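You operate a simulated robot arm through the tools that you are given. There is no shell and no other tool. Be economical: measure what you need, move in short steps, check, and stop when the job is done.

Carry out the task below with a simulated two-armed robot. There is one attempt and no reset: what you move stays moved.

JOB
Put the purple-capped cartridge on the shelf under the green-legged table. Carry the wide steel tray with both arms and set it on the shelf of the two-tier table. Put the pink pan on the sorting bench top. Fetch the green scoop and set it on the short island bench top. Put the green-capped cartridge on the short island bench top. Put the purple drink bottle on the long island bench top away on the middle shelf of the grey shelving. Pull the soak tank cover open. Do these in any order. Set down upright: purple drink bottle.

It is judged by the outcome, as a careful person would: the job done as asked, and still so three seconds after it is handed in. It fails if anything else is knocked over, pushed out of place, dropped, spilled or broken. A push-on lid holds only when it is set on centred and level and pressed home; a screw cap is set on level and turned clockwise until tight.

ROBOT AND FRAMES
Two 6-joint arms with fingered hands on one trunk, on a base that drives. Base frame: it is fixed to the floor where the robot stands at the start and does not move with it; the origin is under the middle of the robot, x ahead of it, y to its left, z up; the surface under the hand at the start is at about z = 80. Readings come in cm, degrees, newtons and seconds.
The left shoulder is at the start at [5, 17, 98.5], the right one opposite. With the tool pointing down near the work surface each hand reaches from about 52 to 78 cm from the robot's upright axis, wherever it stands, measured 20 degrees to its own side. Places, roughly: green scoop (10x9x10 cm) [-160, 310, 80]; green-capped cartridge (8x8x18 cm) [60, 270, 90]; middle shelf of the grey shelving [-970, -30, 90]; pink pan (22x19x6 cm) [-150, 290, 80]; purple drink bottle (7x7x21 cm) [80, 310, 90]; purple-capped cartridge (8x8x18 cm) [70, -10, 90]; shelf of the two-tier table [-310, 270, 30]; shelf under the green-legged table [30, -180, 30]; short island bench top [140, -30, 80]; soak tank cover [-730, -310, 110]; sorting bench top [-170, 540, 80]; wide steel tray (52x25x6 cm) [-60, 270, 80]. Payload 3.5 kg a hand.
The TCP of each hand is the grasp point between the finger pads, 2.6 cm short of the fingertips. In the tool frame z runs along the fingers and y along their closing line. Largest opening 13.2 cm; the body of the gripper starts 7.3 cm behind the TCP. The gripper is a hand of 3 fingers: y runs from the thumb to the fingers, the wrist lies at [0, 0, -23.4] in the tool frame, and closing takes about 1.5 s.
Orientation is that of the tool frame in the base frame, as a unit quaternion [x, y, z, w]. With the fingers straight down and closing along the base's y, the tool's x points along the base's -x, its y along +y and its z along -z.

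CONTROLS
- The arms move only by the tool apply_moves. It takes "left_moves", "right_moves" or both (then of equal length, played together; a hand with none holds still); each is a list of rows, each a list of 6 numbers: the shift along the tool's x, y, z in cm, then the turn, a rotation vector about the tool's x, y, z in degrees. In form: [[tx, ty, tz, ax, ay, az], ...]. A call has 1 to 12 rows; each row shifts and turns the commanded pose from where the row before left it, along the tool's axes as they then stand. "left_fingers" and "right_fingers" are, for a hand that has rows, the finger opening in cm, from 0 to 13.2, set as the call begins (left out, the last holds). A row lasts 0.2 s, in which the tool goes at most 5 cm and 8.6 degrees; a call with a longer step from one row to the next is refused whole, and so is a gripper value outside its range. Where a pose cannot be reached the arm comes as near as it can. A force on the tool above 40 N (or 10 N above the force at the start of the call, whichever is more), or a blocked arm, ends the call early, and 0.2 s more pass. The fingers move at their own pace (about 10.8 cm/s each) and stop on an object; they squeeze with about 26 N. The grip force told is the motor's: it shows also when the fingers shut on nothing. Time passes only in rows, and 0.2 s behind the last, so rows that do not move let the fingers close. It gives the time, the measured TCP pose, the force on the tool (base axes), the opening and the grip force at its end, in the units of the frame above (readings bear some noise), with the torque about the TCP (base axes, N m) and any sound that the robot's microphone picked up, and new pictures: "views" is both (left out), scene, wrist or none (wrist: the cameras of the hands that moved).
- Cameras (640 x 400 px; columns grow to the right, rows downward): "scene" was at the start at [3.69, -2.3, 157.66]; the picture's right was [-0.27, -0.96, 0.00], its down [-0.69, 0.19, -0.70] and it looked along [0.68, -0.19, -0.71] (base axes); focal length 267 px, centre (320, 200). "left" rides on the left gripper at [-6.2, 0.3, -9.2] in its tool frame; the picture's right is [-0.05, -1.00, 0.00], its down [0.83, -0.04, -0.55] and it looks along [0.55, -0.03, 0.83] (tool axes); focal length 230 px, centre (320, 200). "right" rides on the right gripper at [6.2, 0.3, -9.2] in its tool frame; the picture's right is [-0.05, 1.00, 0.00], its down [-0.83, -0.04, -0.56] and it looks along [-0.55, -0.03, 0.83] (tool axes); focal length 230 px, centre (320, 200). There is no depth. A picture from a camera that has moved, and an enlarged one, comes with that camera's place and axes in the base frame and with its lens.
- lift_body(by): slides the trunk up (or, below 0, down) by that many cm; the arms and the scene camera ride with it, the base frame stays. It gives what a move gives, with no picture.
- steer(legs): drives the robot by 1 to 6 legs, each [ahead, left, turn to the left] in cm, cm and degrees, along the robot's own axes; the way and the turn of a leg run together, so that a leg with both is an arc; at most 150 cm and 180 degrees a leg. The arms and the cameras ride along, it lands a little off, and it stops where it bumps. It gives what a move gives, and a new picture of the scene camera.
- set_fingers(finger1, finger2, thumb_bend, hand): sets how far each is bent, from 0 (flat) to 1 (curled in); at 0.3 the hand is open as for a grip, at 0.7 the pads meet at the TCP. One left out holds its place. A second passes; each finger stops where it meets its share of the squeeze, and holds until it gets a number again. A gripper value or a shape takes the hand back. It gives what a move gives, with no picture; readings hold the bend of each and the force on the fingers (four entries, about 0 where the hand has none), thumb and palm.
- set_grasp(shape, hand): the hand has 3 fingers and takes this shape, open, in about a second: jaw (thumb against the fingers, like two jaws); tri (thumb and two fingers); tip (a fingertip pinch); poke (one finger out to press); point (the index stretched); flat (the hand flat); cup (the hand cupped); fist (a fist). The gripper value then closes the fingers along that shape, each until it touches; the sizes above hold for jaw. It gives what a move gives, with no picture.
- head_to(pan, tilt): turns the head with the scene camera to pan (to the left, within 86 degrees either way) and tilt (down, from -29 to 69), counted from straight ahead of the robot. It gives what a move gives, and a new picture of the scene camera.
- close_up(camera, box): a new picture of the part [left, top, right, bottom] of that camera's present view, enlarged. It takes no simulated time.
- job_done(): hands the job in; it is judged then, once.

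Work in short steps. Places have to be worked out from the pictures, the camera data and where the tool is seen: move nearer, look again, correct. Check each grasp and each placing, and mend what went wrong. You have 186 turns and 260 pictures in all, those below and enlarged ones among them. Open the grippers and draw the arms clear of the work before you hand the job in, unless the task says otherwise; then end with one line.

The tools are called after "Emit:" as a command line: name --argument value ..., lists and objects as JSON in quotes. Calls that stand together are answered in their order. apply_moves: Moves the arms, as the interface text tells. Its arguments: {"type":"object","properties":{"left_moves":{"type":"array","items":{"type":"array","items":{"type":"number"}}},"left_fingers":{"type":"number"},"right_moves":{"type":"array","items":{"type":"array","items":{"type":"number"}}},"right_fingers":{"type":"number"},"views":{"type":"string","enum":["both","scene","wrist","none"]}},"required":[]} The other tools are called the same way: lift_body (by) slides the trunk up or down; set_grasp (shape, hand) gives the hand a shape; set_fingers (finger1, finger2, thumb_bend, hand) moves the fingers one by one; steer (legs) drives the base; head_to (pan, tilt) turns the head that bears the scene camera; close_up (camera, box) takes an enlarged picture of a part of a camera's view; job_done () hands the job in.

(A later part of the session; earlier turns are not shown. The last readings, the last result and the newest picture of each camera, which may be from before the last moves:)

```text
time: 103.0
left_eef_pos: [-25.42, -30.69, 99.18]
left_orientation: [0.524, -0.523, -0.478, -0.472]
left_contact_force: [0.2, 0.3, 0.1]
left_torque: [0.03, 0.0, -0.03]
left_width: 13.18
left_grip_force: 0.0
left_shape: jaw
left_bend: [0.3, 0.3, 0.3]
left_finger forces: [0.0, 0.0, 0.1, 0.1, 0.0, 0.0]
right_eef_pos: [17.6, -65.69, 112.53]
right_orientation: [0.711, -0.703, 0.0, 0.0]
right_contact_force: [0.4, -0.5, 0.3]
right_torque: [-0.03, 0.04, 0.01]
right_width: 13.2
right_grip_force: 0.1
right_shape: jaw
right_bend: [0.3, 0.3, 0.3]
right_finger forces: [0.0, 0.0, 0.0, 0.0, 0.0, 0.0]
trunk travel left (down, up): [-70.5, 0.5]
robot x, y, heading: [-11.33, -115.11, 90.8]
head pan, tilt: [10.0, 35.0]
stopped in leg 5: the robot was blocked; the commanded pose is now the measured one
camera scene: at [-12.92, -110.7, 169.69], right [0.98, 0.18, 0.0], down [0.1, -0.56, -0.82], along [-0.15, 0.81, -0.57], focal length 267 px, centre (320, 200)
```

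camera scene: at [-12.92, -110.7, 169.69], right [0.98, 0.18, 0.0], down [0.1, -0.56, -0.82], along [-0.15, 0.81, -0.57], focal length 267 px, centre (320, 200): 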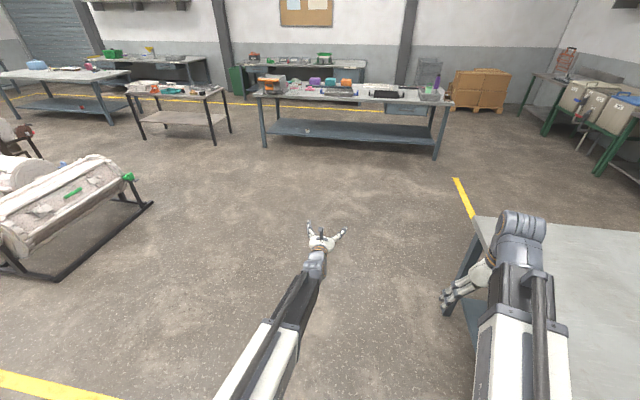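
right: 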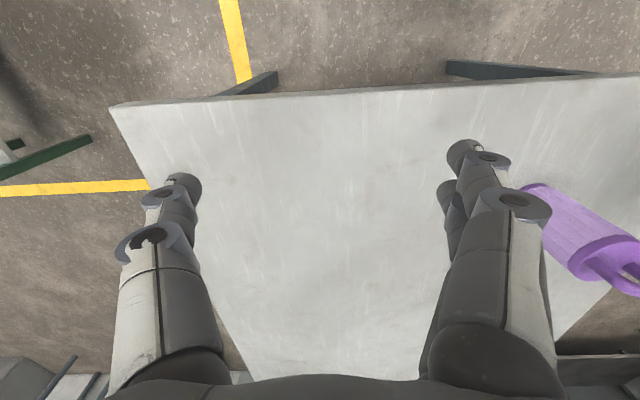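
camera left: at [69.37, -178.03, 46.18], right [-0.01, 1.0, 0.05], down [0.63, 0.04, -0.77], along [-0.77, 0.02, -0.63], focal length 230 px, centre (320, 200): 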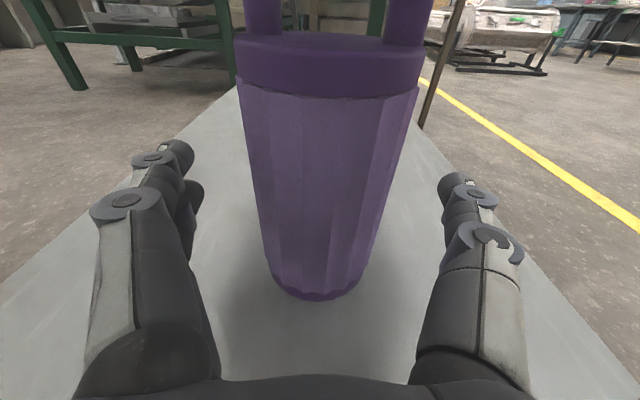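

I'll drive up toward the long island bench and look at it closer.

Emit:
steer --legs '[[140, 0, 0], [90, 0, 0], [0, -40, 0]]'

Emit:
head_to --pan -5 --tilt 32

Emit:
head_to --pan 40 --tilt 25

```text
time: 116.3
left_eef_pos: [17.26, 198.67, 99.34]
left_orientation: [-0.519, 0.528, 0.474, 0.476]
left_contact_force: [-0.1, 0.7, -0.5]
left_torque: [-0.01, 0.0, -0.01]
left_width: 13.19
left_grip_force: 0.1
left_shape: jaw
left_bend: [0.3, 0.3, 0.3]
left_finger forces: [0.1, 0.1, 0.0, 0.0, 0.0, 0.1]
right_eef_pos: [59.39, 162.35, 112.6]
right_orientation: [-0.704, 0.71, 0.0, 0.001]
right_contact_force: [0.9, 0.8, -0.1]
right_torque: [0.02, 0.0, 0.03]
right_width: 13.21
right_grip_force: 0.0
right_shape: jaw
right_bend: [0.3, 0.3, 0.3]
right_finger forces: [0.1, 0.0, 0.1, 0.0, 0.0, 0.1]
trunk travel left (down, up): [-70.5, 0.5]
robot x, y, heading: [29.41, 113.62, 89.6]
head pan, tilt: [10.0, 35.0]
camera scene: at [27.83, 118.16, 169.69], right [0.99, 0.16, 0.0], down [0.09, -0.57, -0.82], along [-0.13, 0.81, -0.57], focal length 267 px, centre (320, 200)
```

scene: 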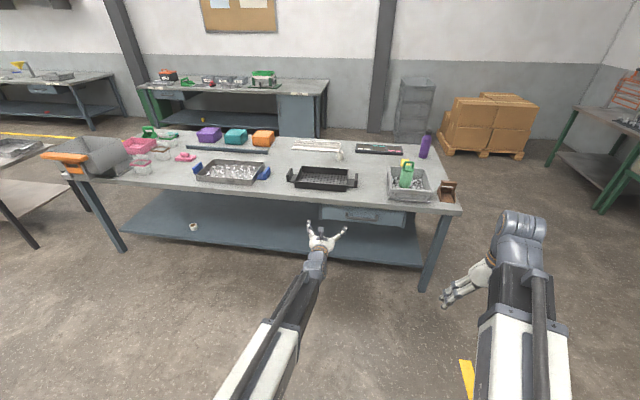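

```text
time: 117.1
left_eef_pos: [17.16, 198.54, 99.26]
left_orientation: [-0.519, 0.528, 0.474, 0.477]
left_contact_force: [-0.7, 0.0, 0.1]
left_torque: [0.01, -0.02, 0.02]
left_width: 13.18
left_grip_force: 0.0
left_shape: jaw
left_bend: [0.3, 0.3, 0.3]
left_finger forces: [0.0, 0.1, 0.0, 0.1, 0.1, 0.1]
right_eef_pos: [59.29, 162.5, 112.49]
right_orientation: [-0.704, 0.71, 0.0, 0.001]
right_contact_force: [0.0, 0.1, 0.2]
right_torque: [-0.01, -0.03, 0.01]
right_width: 13.18
right_grip_force: 0.0
right_shape: jaw
right_bend: [0.3, 0.3, 0.3]
right_finger forces: [0.0, 0.0, 0.0, 0.0, 0.0, 0.1]
trunk travel left (down, up): [-70.5, 0.5]
robot x, y, heading: [29.22, 113.43, 89.0]
head pan, tilt: [-5.0, 32.0]
camera scene: at [30.05, 118.38, 170.15], right [1.0, -0.1, 0.0], down [-0.05, -0.53, -0.85], along [0.08, 0.84, -0.53], focal length 267 px, centre (320, 200)
```

scene: 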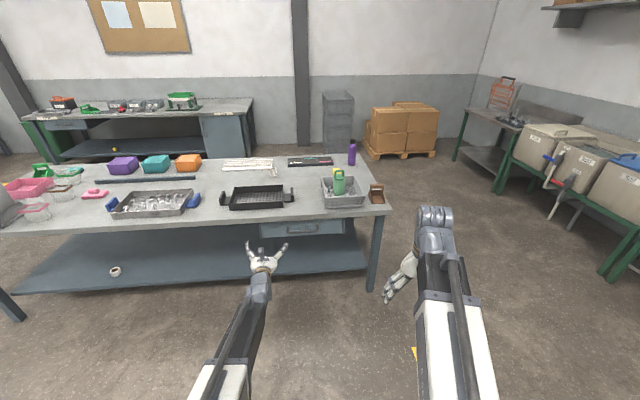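

```text
time: 118.2
left_eef_pos: [17.13, 198.4, 99.2]
left_orientation: [-0.519, 0.528, 0.474, 0.477]
left_contact_force: [0.3, 1.0, -0.1]
left_torque: [0.0, -0.01, 0.0]
left_width: 13.24
left_grip_force: 0.0
left_shape: jaw
left_bend: [0.3, 0.3, 0.3]
left_finger forces: [0.1, 0.0, 0.0, 0.0, 0.1, 0.0]
right_eef_pos: [59.24, 162.45, 112.57]
right_orientation: [-0.704, 0.71, 0.0, 0.0]
right_contact_force: [0.7, -0.9, -1.4]
right_torque: [-0.01, 0.02, 0.02]
right_width: 13.2
right_grip_force: 0.0
right_shape: jaw
right_bend: [0.3, 0.3, 0.3]
right_finger forces: [0.0, 0.0, 0.0, 0.0, 0.0, 0.1]
trunk travel left (down, up): [-70.5, 0.5]
robot x, y, heading: [29.11, 113.52, 89.5]
head pan, tilt: [40.0, 25.0]
camera scene: at [23.33, 116.6, 171.26], right [0.77, 0.63, 0.0], down [0.27, -0.33, -0.91], along [-0.57, 0.7, -0.42], focal length 267 px, centre (320, 200)
```

scene: 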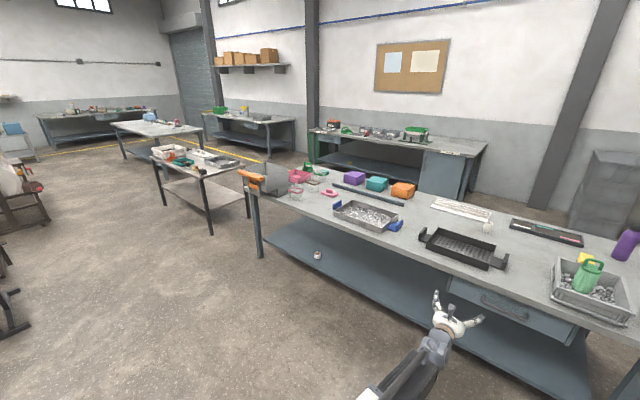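

Let me zoom on the objects on the bench: left cluster, tray, and right cluster.

Emit:
close_up --camera "scene" --box '[230, 140, 430, 265]'

Emit:
close_up --camera "scene" --box '[400, 180, 640, 330]'

Emit:
close_up --camera "scene" --box '[130, 110, 290, 210]'

```text
3.20 times, centred on (330, 202) of scene
camera zoom: at [23.33, 116.6, 171.26], right [0.77, 0.63, 0.0], down [0.27, -0.33, -0.91], along [-0.57, 0.7, -0.42], focal length 854 px, centre (288, 192)
```

zoom: 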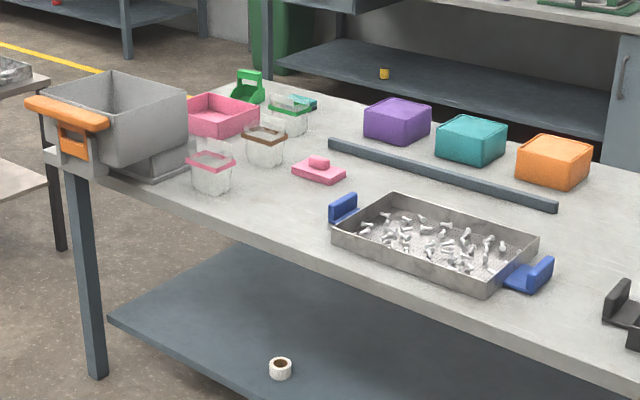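

```text
2.67 times, centred on (520, 255) of scene
camera zoom: at [23.33, 116.6, 171.26], right [0.77, 0.63, 0.0], down [0.27, -0.33, -0.91], along [-0.57, 0.7, -0.42], focal length 712 px, centre (-213, 53)
```

zoom: 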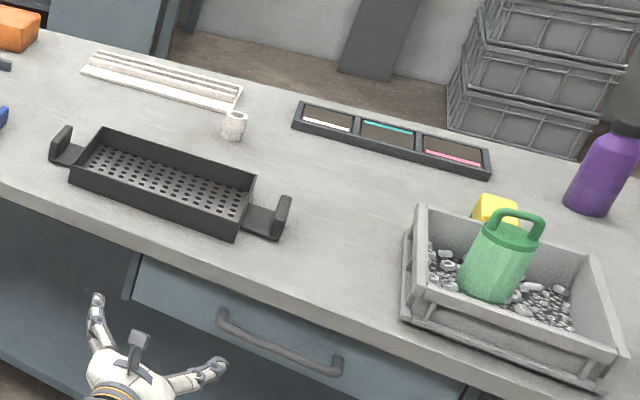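

```text
4.00 times, centred on (210, 160) of scene
camera zoom: at [23.33, 116.6, 171.26], right [0.77, 0.63, 0.0], down [0.27, -0.33, -0.91], along [-0.57, 0.7, -0.42], focal length 1068 px, centre (760, 360)
```

zoom: 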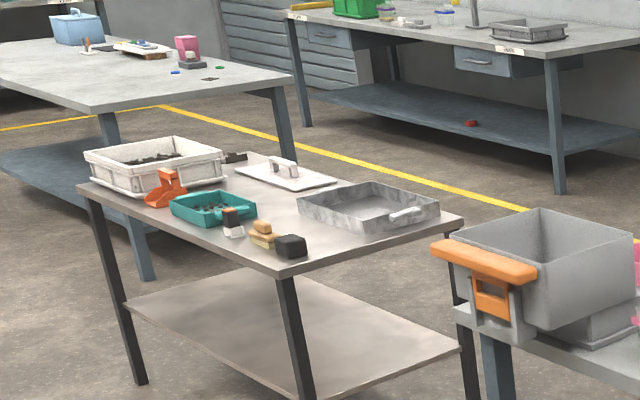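

The steel tray holds bolts, so it must be kept level. Green cartridge is in the bolt crate near (56, 261), body roughly z 82–96. I'll move over so the left hand lines up, and look with the wrist camera.

Emit:
steer --legs '[[24, -39, 0.5]]'

Emit:
close_up --camera "left" --box '[0, 0, 640, 400]'

Emit:
head_to --pan 5 --tilt 40

```text
time: 120.9
left_eef_pos: [54.7, 222.04, 99.3]
left_orientation: [-0.521, 0.526, 0.476, 0.475]
left_contact_force: [0.8, -0.1, 0.1]
left_torque: [0.01, 0.03, 0.02]
left_width: 13.21
left_grip_force: 0.0
left_shape: jaw
left_bend: [0.3, 0.3, 0.3]
left_finger forces: [0.1, 0.0, 0.1, 0.1, 0.0, 0.0]
right_eef_pos: [97.06, 186.35, 112.42]
right_orientation: [-0.706, 0.708, 0.0, 0.0]
right_contact_force: [1.0, 0.3, 0.2]
right_torque: [-0.02, 0.02, 0.0]
right_width: 13.19
right_grip_force: 0.1
right_shape: jaw
right_bend: [0.3, 0.3, 0.3]
right_finger forces: [0.0, 0.1, 0.0, 0.1, 0.0, 0.0]
trunk travel left (down, up): [-70.5, 0.5]
robot x, y, heading: [67.41, 136.97, 89.6]
head pan, tilt: [40.0, 25.0]
camera scene: at [61.61, 140.22, 171.27], right [0.77, 0.64, 0.0], down [0.27, -0.33, -0.91], along [-0.58, 0.7, -0.42], focal length 267 px, centre (320, 200)
```

scene: 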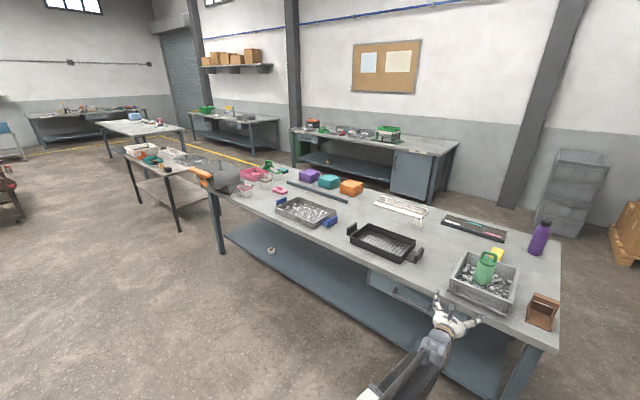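

```text
1.00 times, centred on (320, 200) of left (not enlarged: the box is as wide or as high as the picture)
camera zoom: at [54.33, 213.41, 106.19], right [1.0, 0.0, 0.05], down [0.04, -0.63, -0.77], along [0.03, 0.77, -0.63], focal length 230 px, centre (320, 200)
```

zoom: 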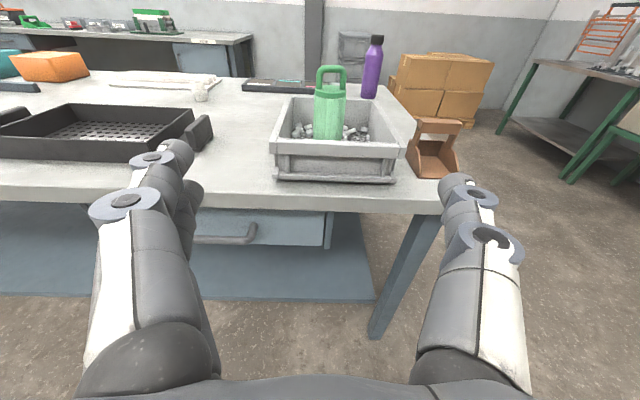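

```text
time: 121.9
left_eef_pos: [54.7, 222.08, 99.32]
left_orientation: [-0.521, 0.526, 0.476, 0.475]
left_contact_force: [-0.3, 0.1, 0.0]
left_torque: [-0.03, 0.04, 0.01]
left_width: 13.21
left_grip_force: 0.0
left_shape: jaw
left_bend: [0.3, 0.3, 0.3]
left_finger forces: [0.0, 0.0, 0.0, 0.1, 0.0, 0.0]
right_eef_pos: [97.07, 186.47, 112.57]
right_orientation: [-0.707, 0.708, 0.0, 0.0]
right_contact_force: [0.1, 0.3, -0.1]
right_torque: [-0.01, -0.01, -0.01]
right_width: 13.19
right_grip_force: 0.1
right_shape: jaw
right_bend: [0.3, 0.3, 0.3]
right_finger forces: [0.0, 0.0, 0.0, 0.0, 0.0, 0.1]
trunk travel left (down, up): [-70.5, 0.5]
robot x, y, heading: [67.49, 137.04, 90.0]
head pan, tilt: [5.0, 40.0]
camera scene: at [66.72, 141.56, 168.94], right [1.0, 0.08, 0.0], down [0.05, -0.64, -0.77], along [-0.06, 0.76, -0.64], focal length 267 px, centre (320, 200)
```

scene: 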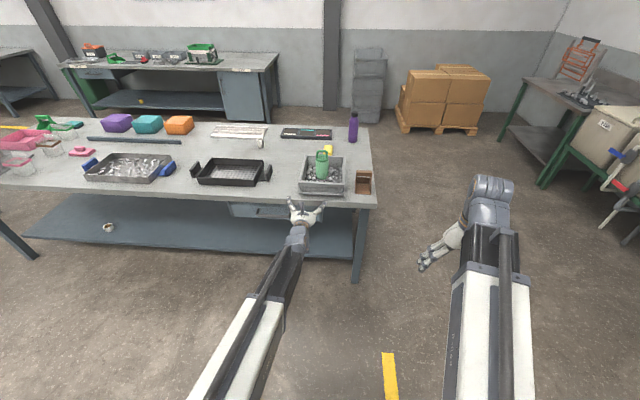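

Crate wall top is about z 88 and the cartridge is at about (56.8, 262) with cap at z 94–96. I'll move 25 cm closer, tilt the hand 25° down for clearance over the wall, and look again.

Emit:
steer --legs '[[24, -2, 0]]'

Emit:
apply_moves --left_moves '[[0, 0, 0, 0, 8.3, 0], [0, 0, 0, 0, 8.3, 0], [0, 0, 0, 0, 8.3, 0], [0, 0, 0, 0, 0, 0]]' --views "wrist"

```text
time: 123.7
left_eef_pos: [56.83, 246.02, 99.24]
left_orientation: [-0.521, 0.526, 0.476, 0.475]
left_contact_force: [-0.3, -0.3, 0.1]
left_torque: [0.01, 0.02, -0.03]
left_width: 13.19
left_grip_force: 0.0
left_shape: jaw
left_bend: [0.3, 0.3, 0.3]
left_finger forces: [0.0, 0.0, 0.0, 0.1, 0.0, 0.0]
right_eef_pos: [99.15, 210.28, 112.57]
right_orientation: [-0.706, 0.708, 0.0, -0.001]
right_contact_force: [0.0, 1.7, -0.2]
right_torque: [0.0, -0.02, 0.03]
right_width: 13.21
right_grip_force: 0.1
right_shape: jaw
right_bend: [0.3, 0.3, 0.3]
right_finger forces: [0.1, 0.1, 0.1, 0.0, 0.1, 0.0]
trunk travel left (down, up): [-70.5, 0.5]
robot x, y, heading: [69.37, 161.07, 89.8]
head pan, tilt: [5.0, 40.0]
camera scene: at [68.84, 165.52, 168.93], right [1.0, 0.08, 0.0], down [0.05, -0.64, -0.77], along [-0.06, 0.76, -0.64], focal length 267 px, centre (320, 200)
```

scene: 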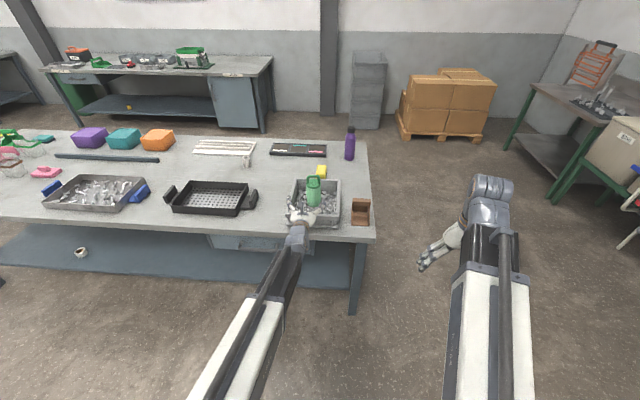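

```text
time: 124.7
left_eef_pos: [55.36, 246.1, 99.6]
left_orientation: [0.591, -0.567, -0.424, -0.387]
left_contact_force: [0.0, 0.1, -0.5]
left_torque: [0.03, 0.01, 0.02]
left_width: 13.21
left_grip_force: 0.1
left_shape: jaw
left_bend: [0.3, 0.3, 0.3]
left_finger forces: [0.1, 0.0, 0.0, 0.0, 0.0, 0.0]
left hand out of reach, approached as far as the arm can: row 2, 3
right_eef_pos: [99.21, 210.12, 112.59]
right_orientation: [-0.706, 0.708, -0.001, 0.0]
right_contact_force: [-0.5, -0.5, -0.5]
right_torque: [0.03, 0.01, 0.01]
right_width: 13.2
right_grip_force: 0.1
right_shape: jaw
right_bend: [0.3, 0.3, 0.3]
right_finger forces: [0.1, 0.1, 0.1, 0.0, 0.1, 0.0]
trunk travel left (down, up): [-70.5, 0.5]
robot x, y, heading: [69.42, 161.26, 90.0]
head pan, tilt: [5.0, 40.0]
camera left: at [55.51, 239.45, 108.47], right [1.0, 0.08, 0.03], down [0.08, -0.8, -0.59], along [-0.02, 0.59, -0.81], focal length 230 px, centre (320, 200)
```

left: 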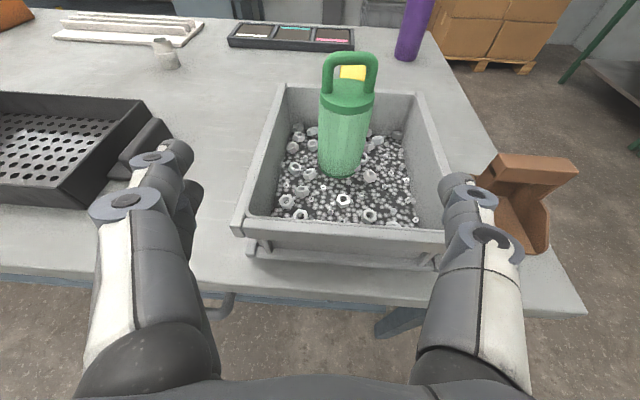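

Cartridge refined to (57.2, 263.5), and there is room for the fingers inside the crate. I'll drive 12 cm ahead and 2 right, straddling it above, then look.

Emit:
steer --legs '[[12, -2, 0]]'

Emit:
apply_moves --left_moves '[[0, 0, 0, 0, 0, 0]]' --views "wrist"

```text
time: 126.0
left_eef_pos: [57.69, 258.16, 99.38]
left_orientation: [0.591, -0.568, -0.422, -0.387]
left_contact_force: [0.2, 0.3, 0.6]
left_torque: [0.0, -0.03, 0.01]
left_width: 13.19
left_grip_force: 0.0
left_shape: jaw
left_bend: [0.3, 0.3, 0.3]
left_finger forces: [0.1, 0.1, 0.1, 0.0, 0.0, 0.0]
right_eef_pos: [101.33, 222.03, 112.46]
right_orientation: [-0.706, 0.708, 0.0, -0.001]
right_contact_force: [-0.5, 0.4, -0.3]
right_torque: [0.0, 0.01, 0.03]
right_width: 13.19
right_grip_force: 0.0
right_shape: jaw
right_bend: [0.3, 0.3, 0.3]
right_finger forces: [0.0, 0.0, 0.0, 0.0, 0.0, 0.1]
trunk travel left (down, up): [-70.5, 0.5]
robot x, y, heading: [71.56, 172.85, 89.7]
head pan, tilt: [5.0, 40.0]
camera scene: at [70.97, 177.41, 168.92], right [1.0, 0.08, 0.0], down [0.05, -0.64, -0.77], along [-0.06, 0.76, -0.64], focal length 267 px, centre (320, 200)
```

scene: 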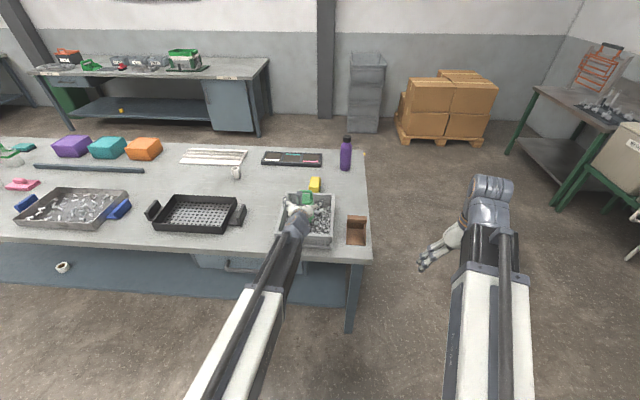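

```text
time: 126.3
left_eef_pos: [57.51, 257.92, 99.56]
left_orientation: [0.59, -0.568, -0.423, -0.388]
left_contact_force: [-0.3, -0.6, -0.4]
left_torque: [-0.01, -0.01, -0.01]
left_width: 13.2
left_grip_force: 0.0
left_shape: jaw
left_bend: [0.3, 0.3, 0.3]
left_finger forces: [0.1, 0.0, 0.0, 0.1, 0.0, 0.0]
right_eef_pos: [101.38, 222.0, 112.57]
right_orientation: [-0.706, 0.708, 0.0, 0.001]
right_contact_force: [-0.3, 0.3, -0.3]
right_torque: [0.03, 0.02, -0.01]
right_width: 13.18
right_grip_force: 0.1
right_shape: jaw
right_bend: [0.3, 0.3, 0.3]
right_finger forces: [0.0, 0.0, 0.0, 0.0, 0.1, 0.0]
trunk travel left (down, up): [-70.5, 0.5]
robot x, y, heading: [71.67, 173.05, 89.8]
head pan, tilt: [5.0, 40.0]
camera left: at [57.82, 251.35, 108.43], right [1.0, 0.07, 0.03], down [0.07, -0.8, -0.59], along [-0.02, 0.59, -0.81], focal length 230 px, centre (320, 200)
```

left: 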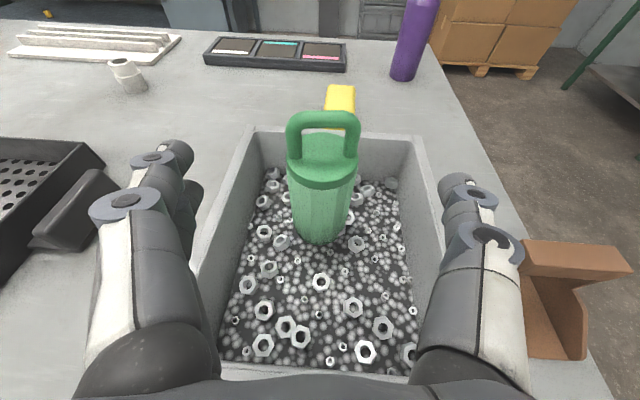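

I'll narrow the opening to 11 cm and go forward and down onto the upper body (TCP ≈ (57.4, 264, 92)).

Emit:
apply_moves --left_moves '[[1.25, 0.1, 2.05, 0, 0, 0], [1.25, 0.1, 2.05, 0, 0, 0], [1.25, 0.1, 2.05, 0, 0, 0], [1.25, 0.1, 2.05, 0, 0, 0], [0, 0, 0, 0, 0, 0]]' --left_fingers 11 --views "wrist"

```text
time: 127.5
left_eef_pos: [56.7, 263.92, 92.1]
left_orientation: [0.59, -0.568, -0.423, -0.388]
left_contact_force: [0.2, 0.3, -0.1]
left_torque: [0.0, 0.01, 0.01]
left_width: 11.0
left_grip_force: 0.0
left_shape: jaw
left_bend: [0.56, 0.56, 0.52]
left_finger forces: [0.0, 0.0, 0.0, 0.1, 0.0, 0.0]
right_eef_pos: [101.43, 221.97, 112.64]
right_orientation: [-0.706, 0.708, 0.001, -0.001]
right_contact_force: [0.0, 0.6, 0.1]
right_torque: [0.01, 0.01, -0.02]
right_width: 13.2
right_grip_force: 0.0
right_shape: jaw
right_bend: [0.3, 0.3, 0.3]
right_finger forces: [0.0, 0.1, 0.1, 0.0, 0.0, 0.1]
trunk travel left (down, up): [-70.5, 0.5]
robot x, y, heading: [71.69, 172.69, 89.6]
head pan, tilt: [5.0, 40.0]
camera left: at [56.93, 257.19, 100.94], right [1.0, 0.07, 0.03], down [0.07, -0.8, -0.59], along [-0.02, 0.59, -0.81], focal length 230 px, centre (320, 200)
```

left: 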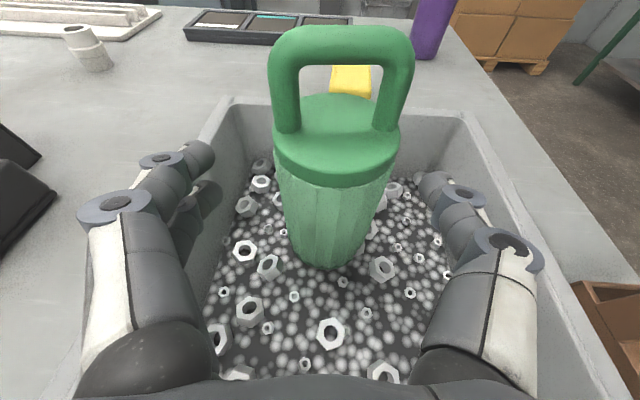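

Slightly left of centre; shift 0.7 cm right, down 1, then close.

Emit:
apply_moves --left_moves '[[1, 0.7, 0.2, 0, 0, 0], [0, 0, 0, 0, 0, 0]]' --left_fingers 11 --views "none"

Emit:
apply_moves --left_moves '[[0, 0, 0, 0, 0, 0], [0, 0, 0, 0, 0, 0], [0, 0, 0, 0, 0, 0], [0, 0, 0, 0, 0, 0], [0, 0, 0, 0, 0, 0], [0, 0, 0, 0, 0, 0], [0, 0, 0, 0, 0, 0]]' --left_fingers 0 --views "wrist"

```text
time: 128.2
left_eef_pos: [55.96, 263.8, 91.07]
left_orientation: [0.59, -0.568, -0.423, -0.388]
left_contact_force: [0.2, 0.5, 0.2]
left_torque: [0.02, -0.01, 0.01]
left_width: 11.0
left_grip_force: 0.1
left_shape: jaw
left_bend: [0.56, 0.56, 0.52]
left_finger forces: [0.1, 0.0, 0.0, 0.0, 0.1, 0.1]
right_eef_pos: [101.37, 221.89, 112.7]
right_orientation: [-0.706, 0.708, -0.001, 0.0]
right_contact_force: [-0.3, 0.1, -0.5]
right_torque: [-0.01, -0.01, -0.03]
right_width: 13.2
right_grip_force: 0.1
right_shape: jaw
right_bend: [0.3, 0.3, 0.3]
right_finger forces: [0.1, 0.0, 0.1, 0.1, 0.0, 0.1]
trunk travel left (down, up): [-70.5, 0.5]
robot x, y, heading: [71.77, 173.07, 89.5]
head pan, tilt: [5.0, 40.0]
```

```text
time: 129.8
left_eef_pos: [55.95, 263.76, 91.11]
left_orientation: [0.59, -0.567, -0.424, -0.388]
left_contact_force: [-0.4, 0.2, 0.1]
left_torque: [0.0, -0.03, 0.01]
left_width: 0.44
left_grip_force: 26.2
left_shape: jaw
left_bend: [0.67, 0.67, 0.73]
left_finger forces: [0.1, 0.1, 0.0, 0.1, 0.0, 0.0]
right_eef_pos: [101.41, 221.86, 112.58]
right_orientation: [-0.706, 0.708, 0.0, 0.0]
right_contact_force: [-0.1, 0.0, -0.2]
right_torque: [-0.01, 0.02, -0.02]
right_width: 13.22
right_grip_force: 0.0
right_shape: jaw
right_bend: [0.3, 0.3, 0.3]
right_finger forces: [0.0, 0.0, 0.1, 0.1, 0.0, 0.1]
trunk travel left (down, up): [-70.5, 0.5]
robot x, y, heading: [72.04, 173.27, 89.7]
head pan, tilt: [5.0, 40.0]
camera left: at [56.14, 257.09, 99.98], right [1.0, 0.07, 0.03], down [0.07, -0.8, -0.59], along [-0.02, 0.59, -0.81], focal length 230 px, centre (320, 200)
```

left: 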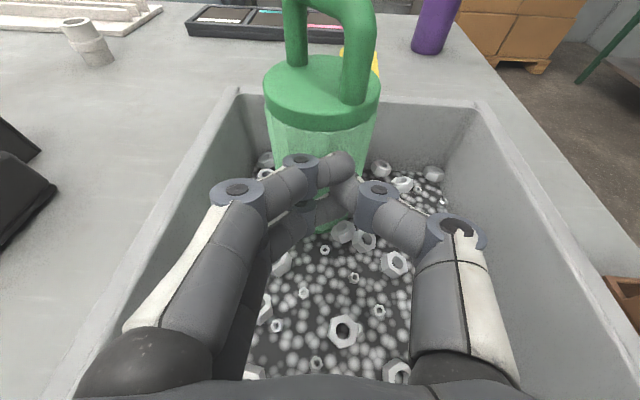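

The fingers closed in front of the cartridge; it's further back than thought. (Also tool y points to -x here.) I'll open to 11 and look again.

Emit:
apply_moves --left_moves '[[0, -0.7, -1.5, 0, 0, 0], [0, 0, 0, 0, 0, 0], [0, 0, 0, 0, 0, 0], [0, 0, 0, 0, 0, 0], [0, 0, 0, 0, 0, 0]]' --left_fingers 11 --views "wrist"

```text
time: 130.9
left_eef_pos: [56.83, 262.38, 91.41]
left_orientation: [0.59, -0.568, -0.423, -0.388]
left_contact_force: [0.6, 0.0, 0.0]
left_torque: [0.01, 0.01, 0.0]
left_width: 10.96
left_grip_force: 0.1
left_shape: jaw
left_bend: [0.56, 0.56, 0.52]
left_finger forces: [0.1, 0.0, 0.0, 0.0, 0.0, 0.0]
right_eef_pos: [101.37, 222.1, 112.66]
right_orientation: [-0.706, 0.709, 0.0, 0.001]
right_contact_force: [-0.3, 0.2, 0.5]
right_torque: [0.02, 0.0, -0.01]
right_width: 13.2
right_grip_force: 0.2
right_shape: jaw
right_bend: [0.3, 0.3, 0.3]
right_finger forces: [0.0, 0.0, 0.0, 0.0, 0.1, 0.0]
trunk travel left (down, up): [-70.5, 0.5]
robot x, y, heading: [72.29, 172.69, 89.7]
head pan, tilt: [5.0, 40.0]
camera left: at [56.99, 255.71, 100.44], right [1.0, 0.07, 0.03], down [0.07, -0.8, -0.59], along [-0.02, 0.59, -0.81], focal length 230 px, centre (320, 200)
```

left: 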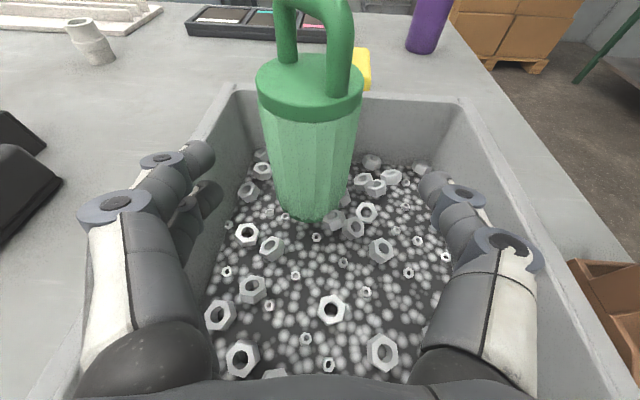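

Cartridge centre is really around (56, 269). I'll advance 6.5 cm at constant height and close.

Emit:
apply_moves --left_moves '[[-0.75, 0.15, 2.1, 0, 0, 0], [-0.75, 0.1, 2.1, 0, 0, 0], [-0.75, 0.1, 2.0, 0, 0, 0], [0, 0, 0, 0, 0, 0]]' --left_fingers 11 --views "wrist"

```text
time: 131.9
left_eef_pos: [56.07, 266.03, 92.48]
left_orientation: [0.591, -0.567, -0.424, -0.387]
left_contact_force: [-0.4, -0.1, 1.1]
left_torque: [-0.02, 0.0, -0.01]
left_width: 10.94
left_grip_force: 0.1
left_shape: jaw
left_bend: [0.56, 0.56, 0.52]
left_finger forces: [0.0, 0.0, 0.0, 0.1, 0.0, 0.0]
left hand out of reach, approached as far as the arm can: row 2, 3
right_eef_pos: [101.37, 221.92, 112.6]
right_orientation: [-0.706, 0.708, 0.0, 0.001]
right_contact_force: [0.3, -0.8, 0.0]
right_torque: [0.03, 0.01, 0.01]
right_width: 13.21
right_grip_force: 0.0
right_shape: jaw
right_bend: [0.3, 0.3, 0.3]
right_finger forces: [0.1, 0.2, 0.0, 0.0, 0.0, 0.0]
trunk travel left (down, up): [-70.5, 0.5]
robot x, y, heading: [71.92, 172.71, 89.4]
head pan, tilt: [5.0, 40.0]
camera left: at [56.21, 259.45, 101.46], right [1.0, 0.07, 0.03], down [0.07, -0.8, -0.59], along [-0.02, 0.59, -0.81], focal length 230 px, centre (320, 200)
```

left: 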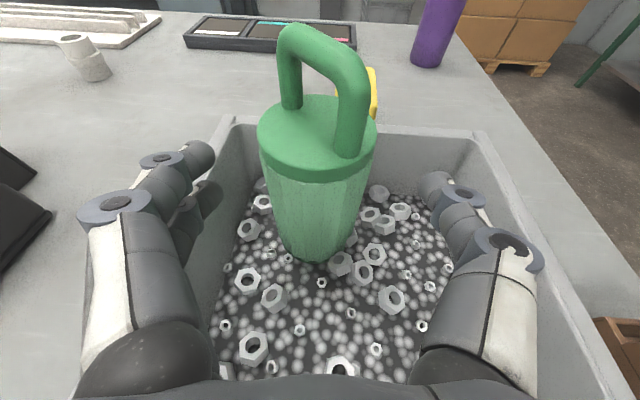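

At reach limit; I'll drive the base 3.5 cm ahead, then drop a centimetre and check.

Emit:
steer --legs '[[3.5, 0, 0]]'

Emit:
apply_moves --left_moves '[[0.9, 0, 0.3, 0, 0, 0], [0, 0, 0, 0, 0, 0]]' --left_fingers 11 --views "wrist"

```text
time: 132.8
left_eef_pos: [55.98, 269.64, 92.48]
left_orientation: [0.59, -0.568, -0.423, -0.387]
left_contact_force: [0.8, -0.1, -0.9]
left_torque: [-0.02, -0.02, -0.01]
left_width: 10.98
left_grip_force: 0.0
left_shape: jaw
left_bend: [0.56, 0.56, 0.52]
left_finger forces: [0.1, 0.0, 0.1, 0.0, 0.1, 0.0]
right_eef_pos: [101.42, 225.6, 112.54]
right_orientation: [-0.706, 0.708, -0.001, 0.0]
right_contact_force: [0.6, 0.8, -1.1]
right_torque: [-0.03, 0.01, -0.01]
right_width: 13.21
right_grip_force: 0.1
right_shape: jaw
right_bend: [0.3, 0.3, 0.3]
right_finger forces: [0.1, 0.0, 0.1, 0.0, 0.0, 0.0]
trunk travel left (down, up): [-70.5, 0.5]
robot x, y, heading: [72.07, 176.5, 89.7]
head pan, tilt: [5.0, 40.0]
camera scene: at [70.96, 180.96, 168.92], right [1.0, 0.08, 0.0], down [0.05, -0.64, -0.77], along [-0.06, 0.76, -0.64], focal length 267 px, centre (320, 200)
```

scene: 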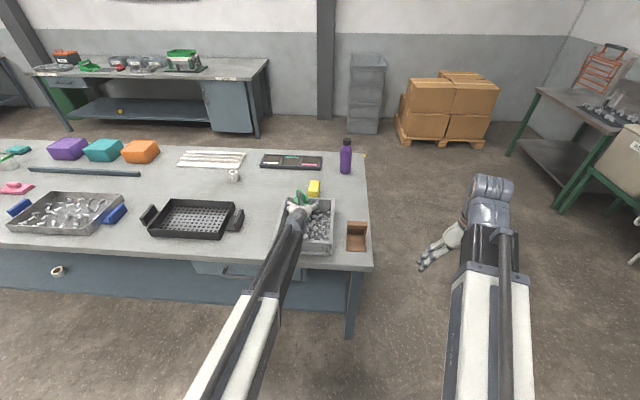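

```text
time: 133.4
left_eef_pos: [56.09, 269.31, 91.65]
left_orientation: [0.59, -0.568, -0.423, -0.387]
left_contact_force: [0.1, -0.1, 0.6]
left_torque: [0.02, -0.02, -0.02]
left_width: 10.96
left_grip_force: 0.0
left_shape: jaw
left_bend: [0.56, 0.56, 0.52]
left_finger forces: [0.0, 0.1, 0.1, 0.1, 0.0, 0.0]
right_eef_pos: [101.31, 225.57, 112.63]
right_orientation: [-0.706, 0.709, 0.0, 0.0]
right_contact_force: [0.4, 0.8, 0.6]
right_torque: [0.01, 0.03, 0.02]
right_width: 13.2
right_grip_force: 0.0
right_shape: jaw
right_bend: [0.3, 0.3, 0.3]
right_finger forces: [0.1, 0.0, 0.0, 0.1, 0.0, 0.0]
trunk travel left (down, up): [-70.5, 0.5]
robot x, y, heading: [71.97, 176.45, 89.7]
head pan, tilt: [5.0, 40.0]
camera left: at [56.21, 262.67, 100.6], right [1.0, 0.07, 0.03], down [0.07, -0.8, -0.59], along [-0.02, 0.59, -0.81], focal length 230 px, centre (320, 200)
```

left: 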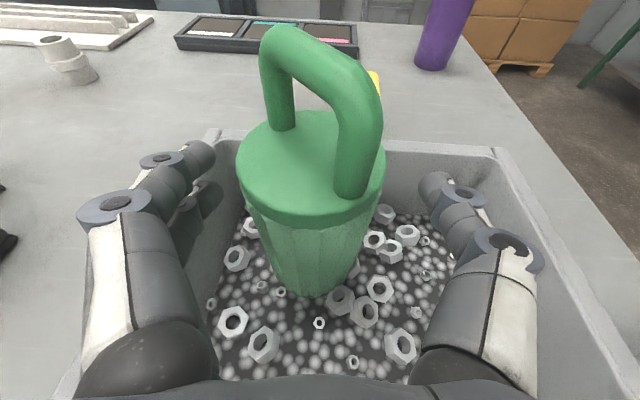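

The TCP projects to pixel (320, 200), right on the cartridge's axis. Closing.

Emit:
apply_moves --left_moves '[[0, 0, 0, 0, 0, 0], [0, 0, 0, 0, 0, 0], [0, 0, 0, 0, 0, 0], [0, 0, 0, 0, 0, 0], [0, 0, 0, 0, 0, 0], [0, 0, 0, 0, 0, 0], [0, 0, 0, 0, 0, 0]]' --left_fingers 0 --views "none"

Emit:
apply_moves --left_moves '[[-2, 0, -0.7, 0, 0, 0], [-3, 0, -1, 0, 0, 0], [-3, 0, -1, 0, 0, 0], [0, 0, 0, 0, 0, 0]]' --views "wrist"

```text
time: 135.0
left_eef_pos: [55.95, 269.37, 91.72]
left_orientation: [0.591, -0.568, -0.423, -0.387]
left_contact_force: [0.8, 1.1, 0.3]
left_torque: [-0.05, -0.07, 0.01]
left_width: 6.22
left_grip_force: 26.4
left_shape: jaw
left_bend: [0.73, 0.73, 0.7]
left_finger forces: [11.7, 11.7, 0.0, 0.0, 23.7, 0.0]
right_eef_pos: [101.35, 225.49, 112.52]
right_orientation: [-0.706, 0.708, 0.001, -0.001]
right_contact_force: [0.0, -0.5, -0.1]
right_torque: [-0.01, -0.02, 0.01]
right_width: 13.2
right_grip_force: 0.1
right_shape: jaw
right_bend: [0.3, 0.3, 0.3]
right_finger forces: [0.0, 0.1, 0.1, 0.0, 0.0, 0.1]
trunk travel left (down, up): [-70.5, 0.5]
robot x, y, heading: [71.6, 176.59, 89.6]
head pan, tilt: [5.0, 40.0]
```

```text
time: 136.0
left_eef_pos: [56.27, 269.86, 100.09]
left_orientation: [0.591, -0.568, -0.423, -0.387]
left_contact_force: [0.0, -0.1, -2.5]
left_torque: [-0.04, -0.01, 0.01]
left_width: 6.21
left_grip_force: 25.5
left_shape: jaw
left_bend: [0.73, 0.73, 0.7]
left_finger forces: [11.7, 11.8, 0.1, 0.0, 23.7, 0.0]
right_eef_pos: [101.37, 225.45, 112.73]
right_orientation: [-0.706, 0.708, 0.0, 0.0]
right_contact_force: [0.2, 0.1, 0.3]
right_torque: [0.02, 0.02, -0.01]
right_width: 13.2
right_grip_force: 0.0
right_shape: jaw
right_bend: [0.3, 0.3, 0.3]
right_finger forces: [0.0, 0.0, 0.0, 0.0, 0.1, 0.0]
trunk travel left (down, up): [-70.5, 0.5]
robot x, y, heading: [71.74, 175.96, 89.6]
head pan, tilt: [5.0, 40.0]
camera left: at [56.39, 263.25, 108.91], right [1.0, 0.07, 0.03], down [0.07, -0.8, -0.59], along [-0.02, 0.59, -0.81], focal length 230 px, centre (320, 200)
```

left: 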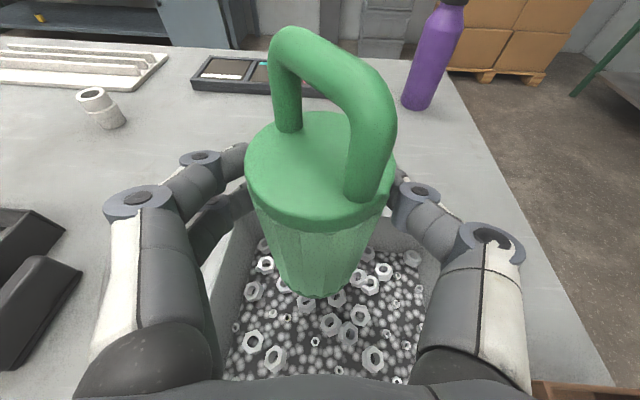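

Grip holds and it is lifted. I'll raise a little more, back off, turn around and bring it over the short island bench.

Emit:
apply_moves --left_moves '[[-2.5, 0, -2, 0, 0, 0], [-2, 0, -2, 0, 0, 0]]' --views "none"

Emit:
steer --legs '[[-46, 0, 0], [0, 0, 180], [30, 0, 0]]'

```text
time: 136.6
left_eef_pos: [56.36, 267.65, 105.71]
left_orientation: [0.59, -0.567, -0.424, -0.387]
left_contact_force: [0.5, 0.0, -1.6]
left_torque: [-0.02, 0.0, 0.01]
left_width: 6.23
left_grip_force: 25.6
left_shape: jaw
left_bend: [0.73, 0.73, 0.7]
left_finger forces: [11.5, 11.8, 0.0, 0.0, 23.7, 0.0]
right_eef_pos: [101.42, 225.47, 112.66]
right_orientation: [-0.706, 0.708, 0.0, 0.0]
right_contact_force: [0.0, 0.3, -0.1]
right_torque: [0.03, -0.01, -0.01]
right_width: 13.21
right_grip_force: 0.0
right_shape: jaw
right_bend: [0.3, 0.3, 0.3]
right_finger forces: [0.0, 0.1, 0.0, 0.0, 0.0, 0.0]
trunk travel left (down, up): [-70.5, 0.5]
robot x, y, heading: [71.49, 176.57, 89.5]
head pan, tilt: [5.0, 40.0]
```

```text
time: 148.3
left_eef_pos: [84.39, 8.14, 105.57]
left_orientation: [0.574, 0.585, -0.392, 0.419]
left_contact_force: [-0.9, -1.0, -2.0]
left_torque: [0.03, 0.0, -0.03]
left_width: 6.22
left_grip_force: 25.6
left_shape: jaw
left_bend: [0.73, 0.73, 0.7]
left_finger forces: [11.5, 12.0, 0.1, 0.0, 23.7, 0.0]
right_eef_pos: [40.23, 51.25, 112.59]
right_orientation: [0.715, 0.699, 0.0, -0.001]
right_contact_force: [-0.5, -0.5, -0.2]
right_torque: [0.04, 0.04, 0.01]
right_width: 13.23
right_grip_force: 0.0
right_shape: jaw
right_bend: [0.3, 0.3, 0.3]
right_finger forces: [0.0, 0.0, 0.1, 0.0, 0.0, 0.0]
trunk travel left (down, up): [-70.5, 0.5]
robot x, y, heading: [70.75, 99.84, -91.4]
head pan, tilt: [5.0, 40.0]
camera scene: at [71.23, 95.07, 168.93], right [-1.0, -0.06, 0.0], down [-0.04, 0.64, -0.77], along [0.05, -0.76, -0.64], focal length 267 px, centre (320, 200)
```

scene: 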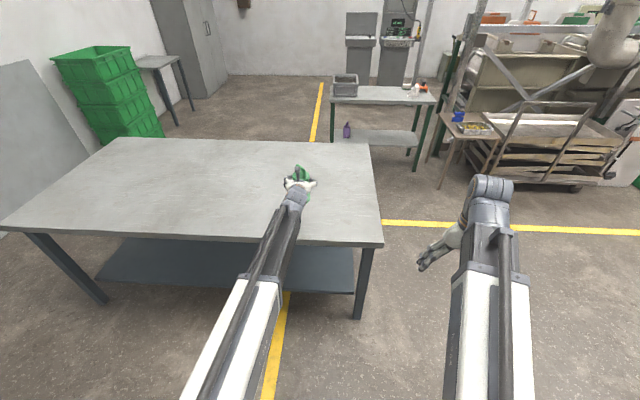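

Hand is over the bench edge. Drive 15 further, then lower.

Emit:
steer --legs '[[15, 0, 0]]'

Emit:
apply_moves --left_moves '[[2.82, 0, 1.02, 0, 0, 0], [2.82, 0, 1.02, 0, 0, 0], [2.82, 0, 1.02, 0, 0, 0], [2.82, 0, 1.02, 0, 0, 0], [0.94, 0, 0.34, 0, 0, 0], [0, 0, 0, 0, 0, 0]]' --views "wrist"

```text
time: 149.7
left_eef_pos: [84.05, -6.84, 105.45]
left_orientation: [0.573, 0.585, -0.392, 0.419]
left_contact_force: [-0.1, 0.3, -2.1]
left_torque: [0.0, 0.01, -0.02]
left_width: 6.25
left_grip_force: 25.5
left_shape: jaw
left_bend: [0.73, 0.73, 0.7]
left_finger forces: [11.4, 11.8, 0.0, 0.0, 23.6, 0.1]
right_eef_pos: [39.9, 36.16, 112.6]
right_orientation: [0.715, 0.699, 0.0, -0.001]
right_contact_force: [0.2, -1.0, 0.0]
right_torque: [0.04, 0.01, -0.02]
right_width: 13.21
right_grip_force: 0.0
right_shape: jaw
right_bend: [0.3, 0.3, 0.3]
right_finger forces: [0.1, 0.0, 0.1, 0.0, 0.0, 0.1]
trunk travel left (down, up): [-70.5, 0.5]
robot x, y, heading: [70.23, 84.55, -91.4]
head pan, tilt: [5.0, 40.0]
camera scene: at [70.83, 79.97, 168.92], right [-1.0, -0.06, 0.0], down [-0.04, 0.64, -0.77], along [0.05, -0.76, -0.64], focal length 267 px, centre (320, 200)
```

scene: 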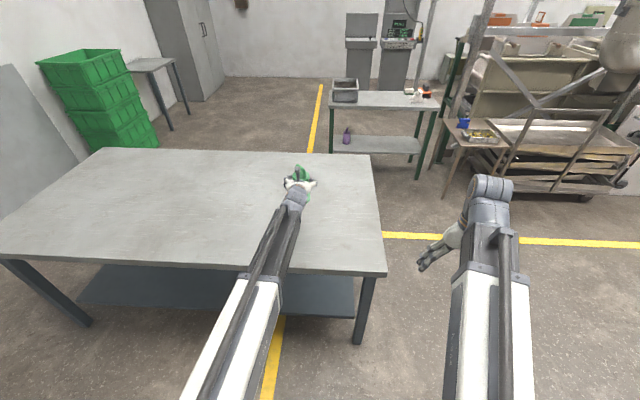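

```text
time: 151.1
left_eef_pos: [84.31, -6.81, 92.6]
left_orientation: [0.573, 0.585, -0.392, 0.42]
left_contact_force: [-0.6, 0.0, -2.3]
left_torque: [0.06, 0.0, -0.03]
left_width: 6.21
left_grip_force: 26.0
left_shape: jaw
left_bend: [0.73, 0.73, 0.7]
left_finger forces: [11.7, 11.9, 0.1, 0.0, 23.6, 0.0]
right_eef_pos: [39.81, 36.15, 112.65]
right_orientation: [0.716, 0.699, 0.001, 0.0]
right_contact_force: [1.0, 0.4, 0.7]
right_torque: [0.01, 0.0, 0.0]
right_width: 13.22
right_grip_force: 0.0
right_shape: jaw
right_bend: [0.3, 0.3, 0.3]
right_finger forces: [0.0, 0.1, 0.0, 0.0, 0.0, 0.0]
trunk travel left (down, up): [-70.5, 0.5]
robot x, y, heading: [70.74, 84.81, -91.3]
head pan, tilt: [5.0, 40.0]
camera left: at [84.14, -0.23, 101.49], right [-1.0, -0.05, 0.03], down [-0.06, 0.8, -0.59], along [0.01, -0.59, -0.81], focal length 230 px, centre (320, 200)
```

left: 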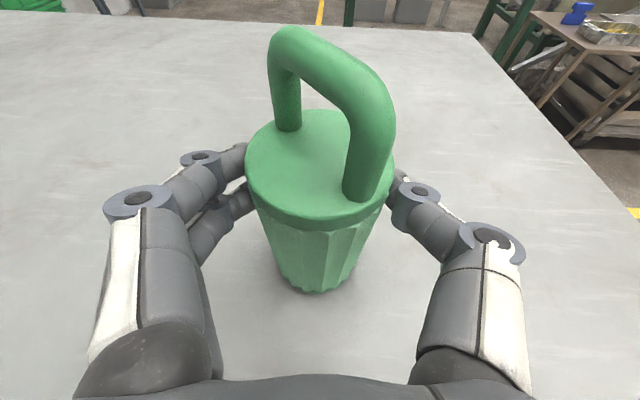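

Nearly down; continue in small steps until contact.

Emit:
apply_moves --left_moves '[[0.47, 0, 0.17, 0, 0, 0], [0.47, 0, 0.17, 0, 0, 0], [0.47, 0, 0.17, 0, 0, 0], [0.47, 0, 0.17, 0, 0, 0], [0, 0, 0, 0, 0, 0]]' --views "none"

```text
time: 152.3
left_eef_pos: [84.39, -6.74, 91.17]
left_orientation: [0.571, 0.584, -0.392, 0.423]
left_contact_force: [1.3, -10.2, 30.2]
left_torque: [-0.51, -0.07, 0.04]
left_width: 6.22
left_grip_force: 26.7
left_shape: jaw
left_bend: [0.73, 0.73, 0.7]
left_finger forces: [13.3, 11.9, 0.0, 0.0, 24.6, 0.0]
right_eef_pos: [39.76, 36.48, 112.78]
right_orientation: [0.715, 0.699, -0.001, 0.001]
right_contact_force: [0.2, -0.5, 0.8]
right_torque: [0.02, -0.02, 0.03]
right_width: 13.21
right_grip_force: 0.1
right_shape: jaw
right_bend: [0.3, 0.3, 0.3]
right_finger forces: [0.0, 0.1, 0.1, 0.0, 0.1, 0.0]
trunk travel left (down, up): [-70.5, 0.5]
robot x, y, heading: [70.55, 85.13, -91.5]
head pan, tilt: [5.0, 40.0]
```

Contact with the bench. Relieve slightly, then open.

Emit:
apply_moves --left_moves '[[-0.5, 0, -0.17, 0, 0, 0], [0, 0, 0, 0, 0, 0]]' --views "none"

Emit:
apply_moves --left_moves '[[0, 0, 0, 0, 0, 0], [0, 0, 0, 0, 0, 0], [0, 0, 0, 0, 0, 0], [0, 0, 0, 0, 0, 0], [0, 0, 0, 0, 0, 0]]' --left_fingers 13.2 --views "wrist"

```text
time: 152.9
left_eef_pos: [84.35, -6.62, 91.4]
left_orientation: [0.573, 0.584, -0.392, 0.42]
left_contact_force: [0.3, -5.6, 19.5]
left_torque: [-0.36, -0.02, 0.0]
left_width: 6.18
left_grip_force: 26.1
left_shape: jaw
left_bend: [0.73, 0.73, 0.7]
left_finger forces: [12.7, 11.9, 0.0, 0.0, 24.4, 0.0]
right_eef_pos: [39.72, 36.43, 112.66]
right_orientation: [0.716, 0.698, -0.001, 0.001]
right_contact_force: [-0.3, -1.1, -0.7]
right_torque: [-0.02, 0.03, -0.01]
right_width: 13.2
right_grip_force: 0.2
right_shape: jaw
right_bend: [0.3, 0.3, 0.3]
right_finger forces: [0.1, 0.0, 0.0, 0.0, 0.0, 0.0]
trunk travel left (down, up): [-70.5, 0.5]
robot x, y, heading: [70.28, 84.63, -91.3]
head pan, tilt: [5.0, 40.0]
```

```text
time: 154.1
left_eef_pos: [84.38, -6.71, 91.15]
left_orientation: [0.573, 0.586, -0.391, 0.42]
left_contact_force: [-0.2, -0.1, -0.3]
left_torque: [0.0, 0.01, 0.04]
left_width: 13.21
left_grip_force: 0.0
left_shape: jaw
left_bend: [0.3, 0.3, 0.3]
left_finger forces: [0.0, 0.1, 0.0, 0.0, 0.1, 0.0]
right_eef_pos: [39.88, 36.37, 112.65]
right_orientation: [0.715, 0.699, 0.0, -0.001]
right_contact_force: [0.7, -0.5, -0.1]
right_torque: [0.01, 0.02, 0.04]
right_width: 13.22
right_grip_force: 0.1
right_shape: jaw
right_bend: [0.3, 0.3, 0.3]
right_finger forces: [0.1, 0.1, 0.0, 0.1, 0.0, 0.0]
trunk travel left (down, up): [-70.5, 0.5]
robot x, y, heading: [70.63, 84.79, -91.7]
head pan, tilt: [5.0, 40.0]
camera left: at [84.22, -0.23, 100.03], right [-1.0, -0.05, 0.03], down [-0.06, 0.8, -0.59], along [0.01, -0.59, -0.81], focal length 230 px, centre (320, 200)
```

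left: 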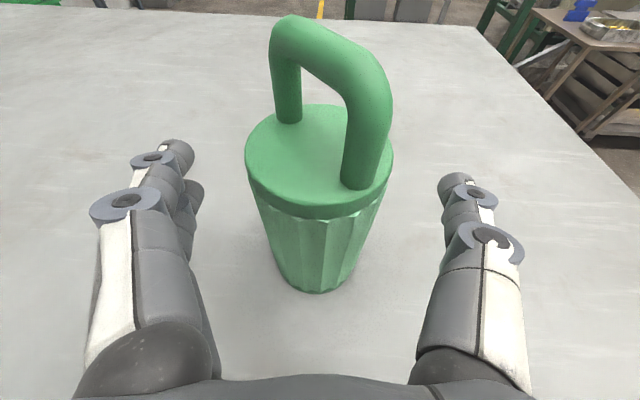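

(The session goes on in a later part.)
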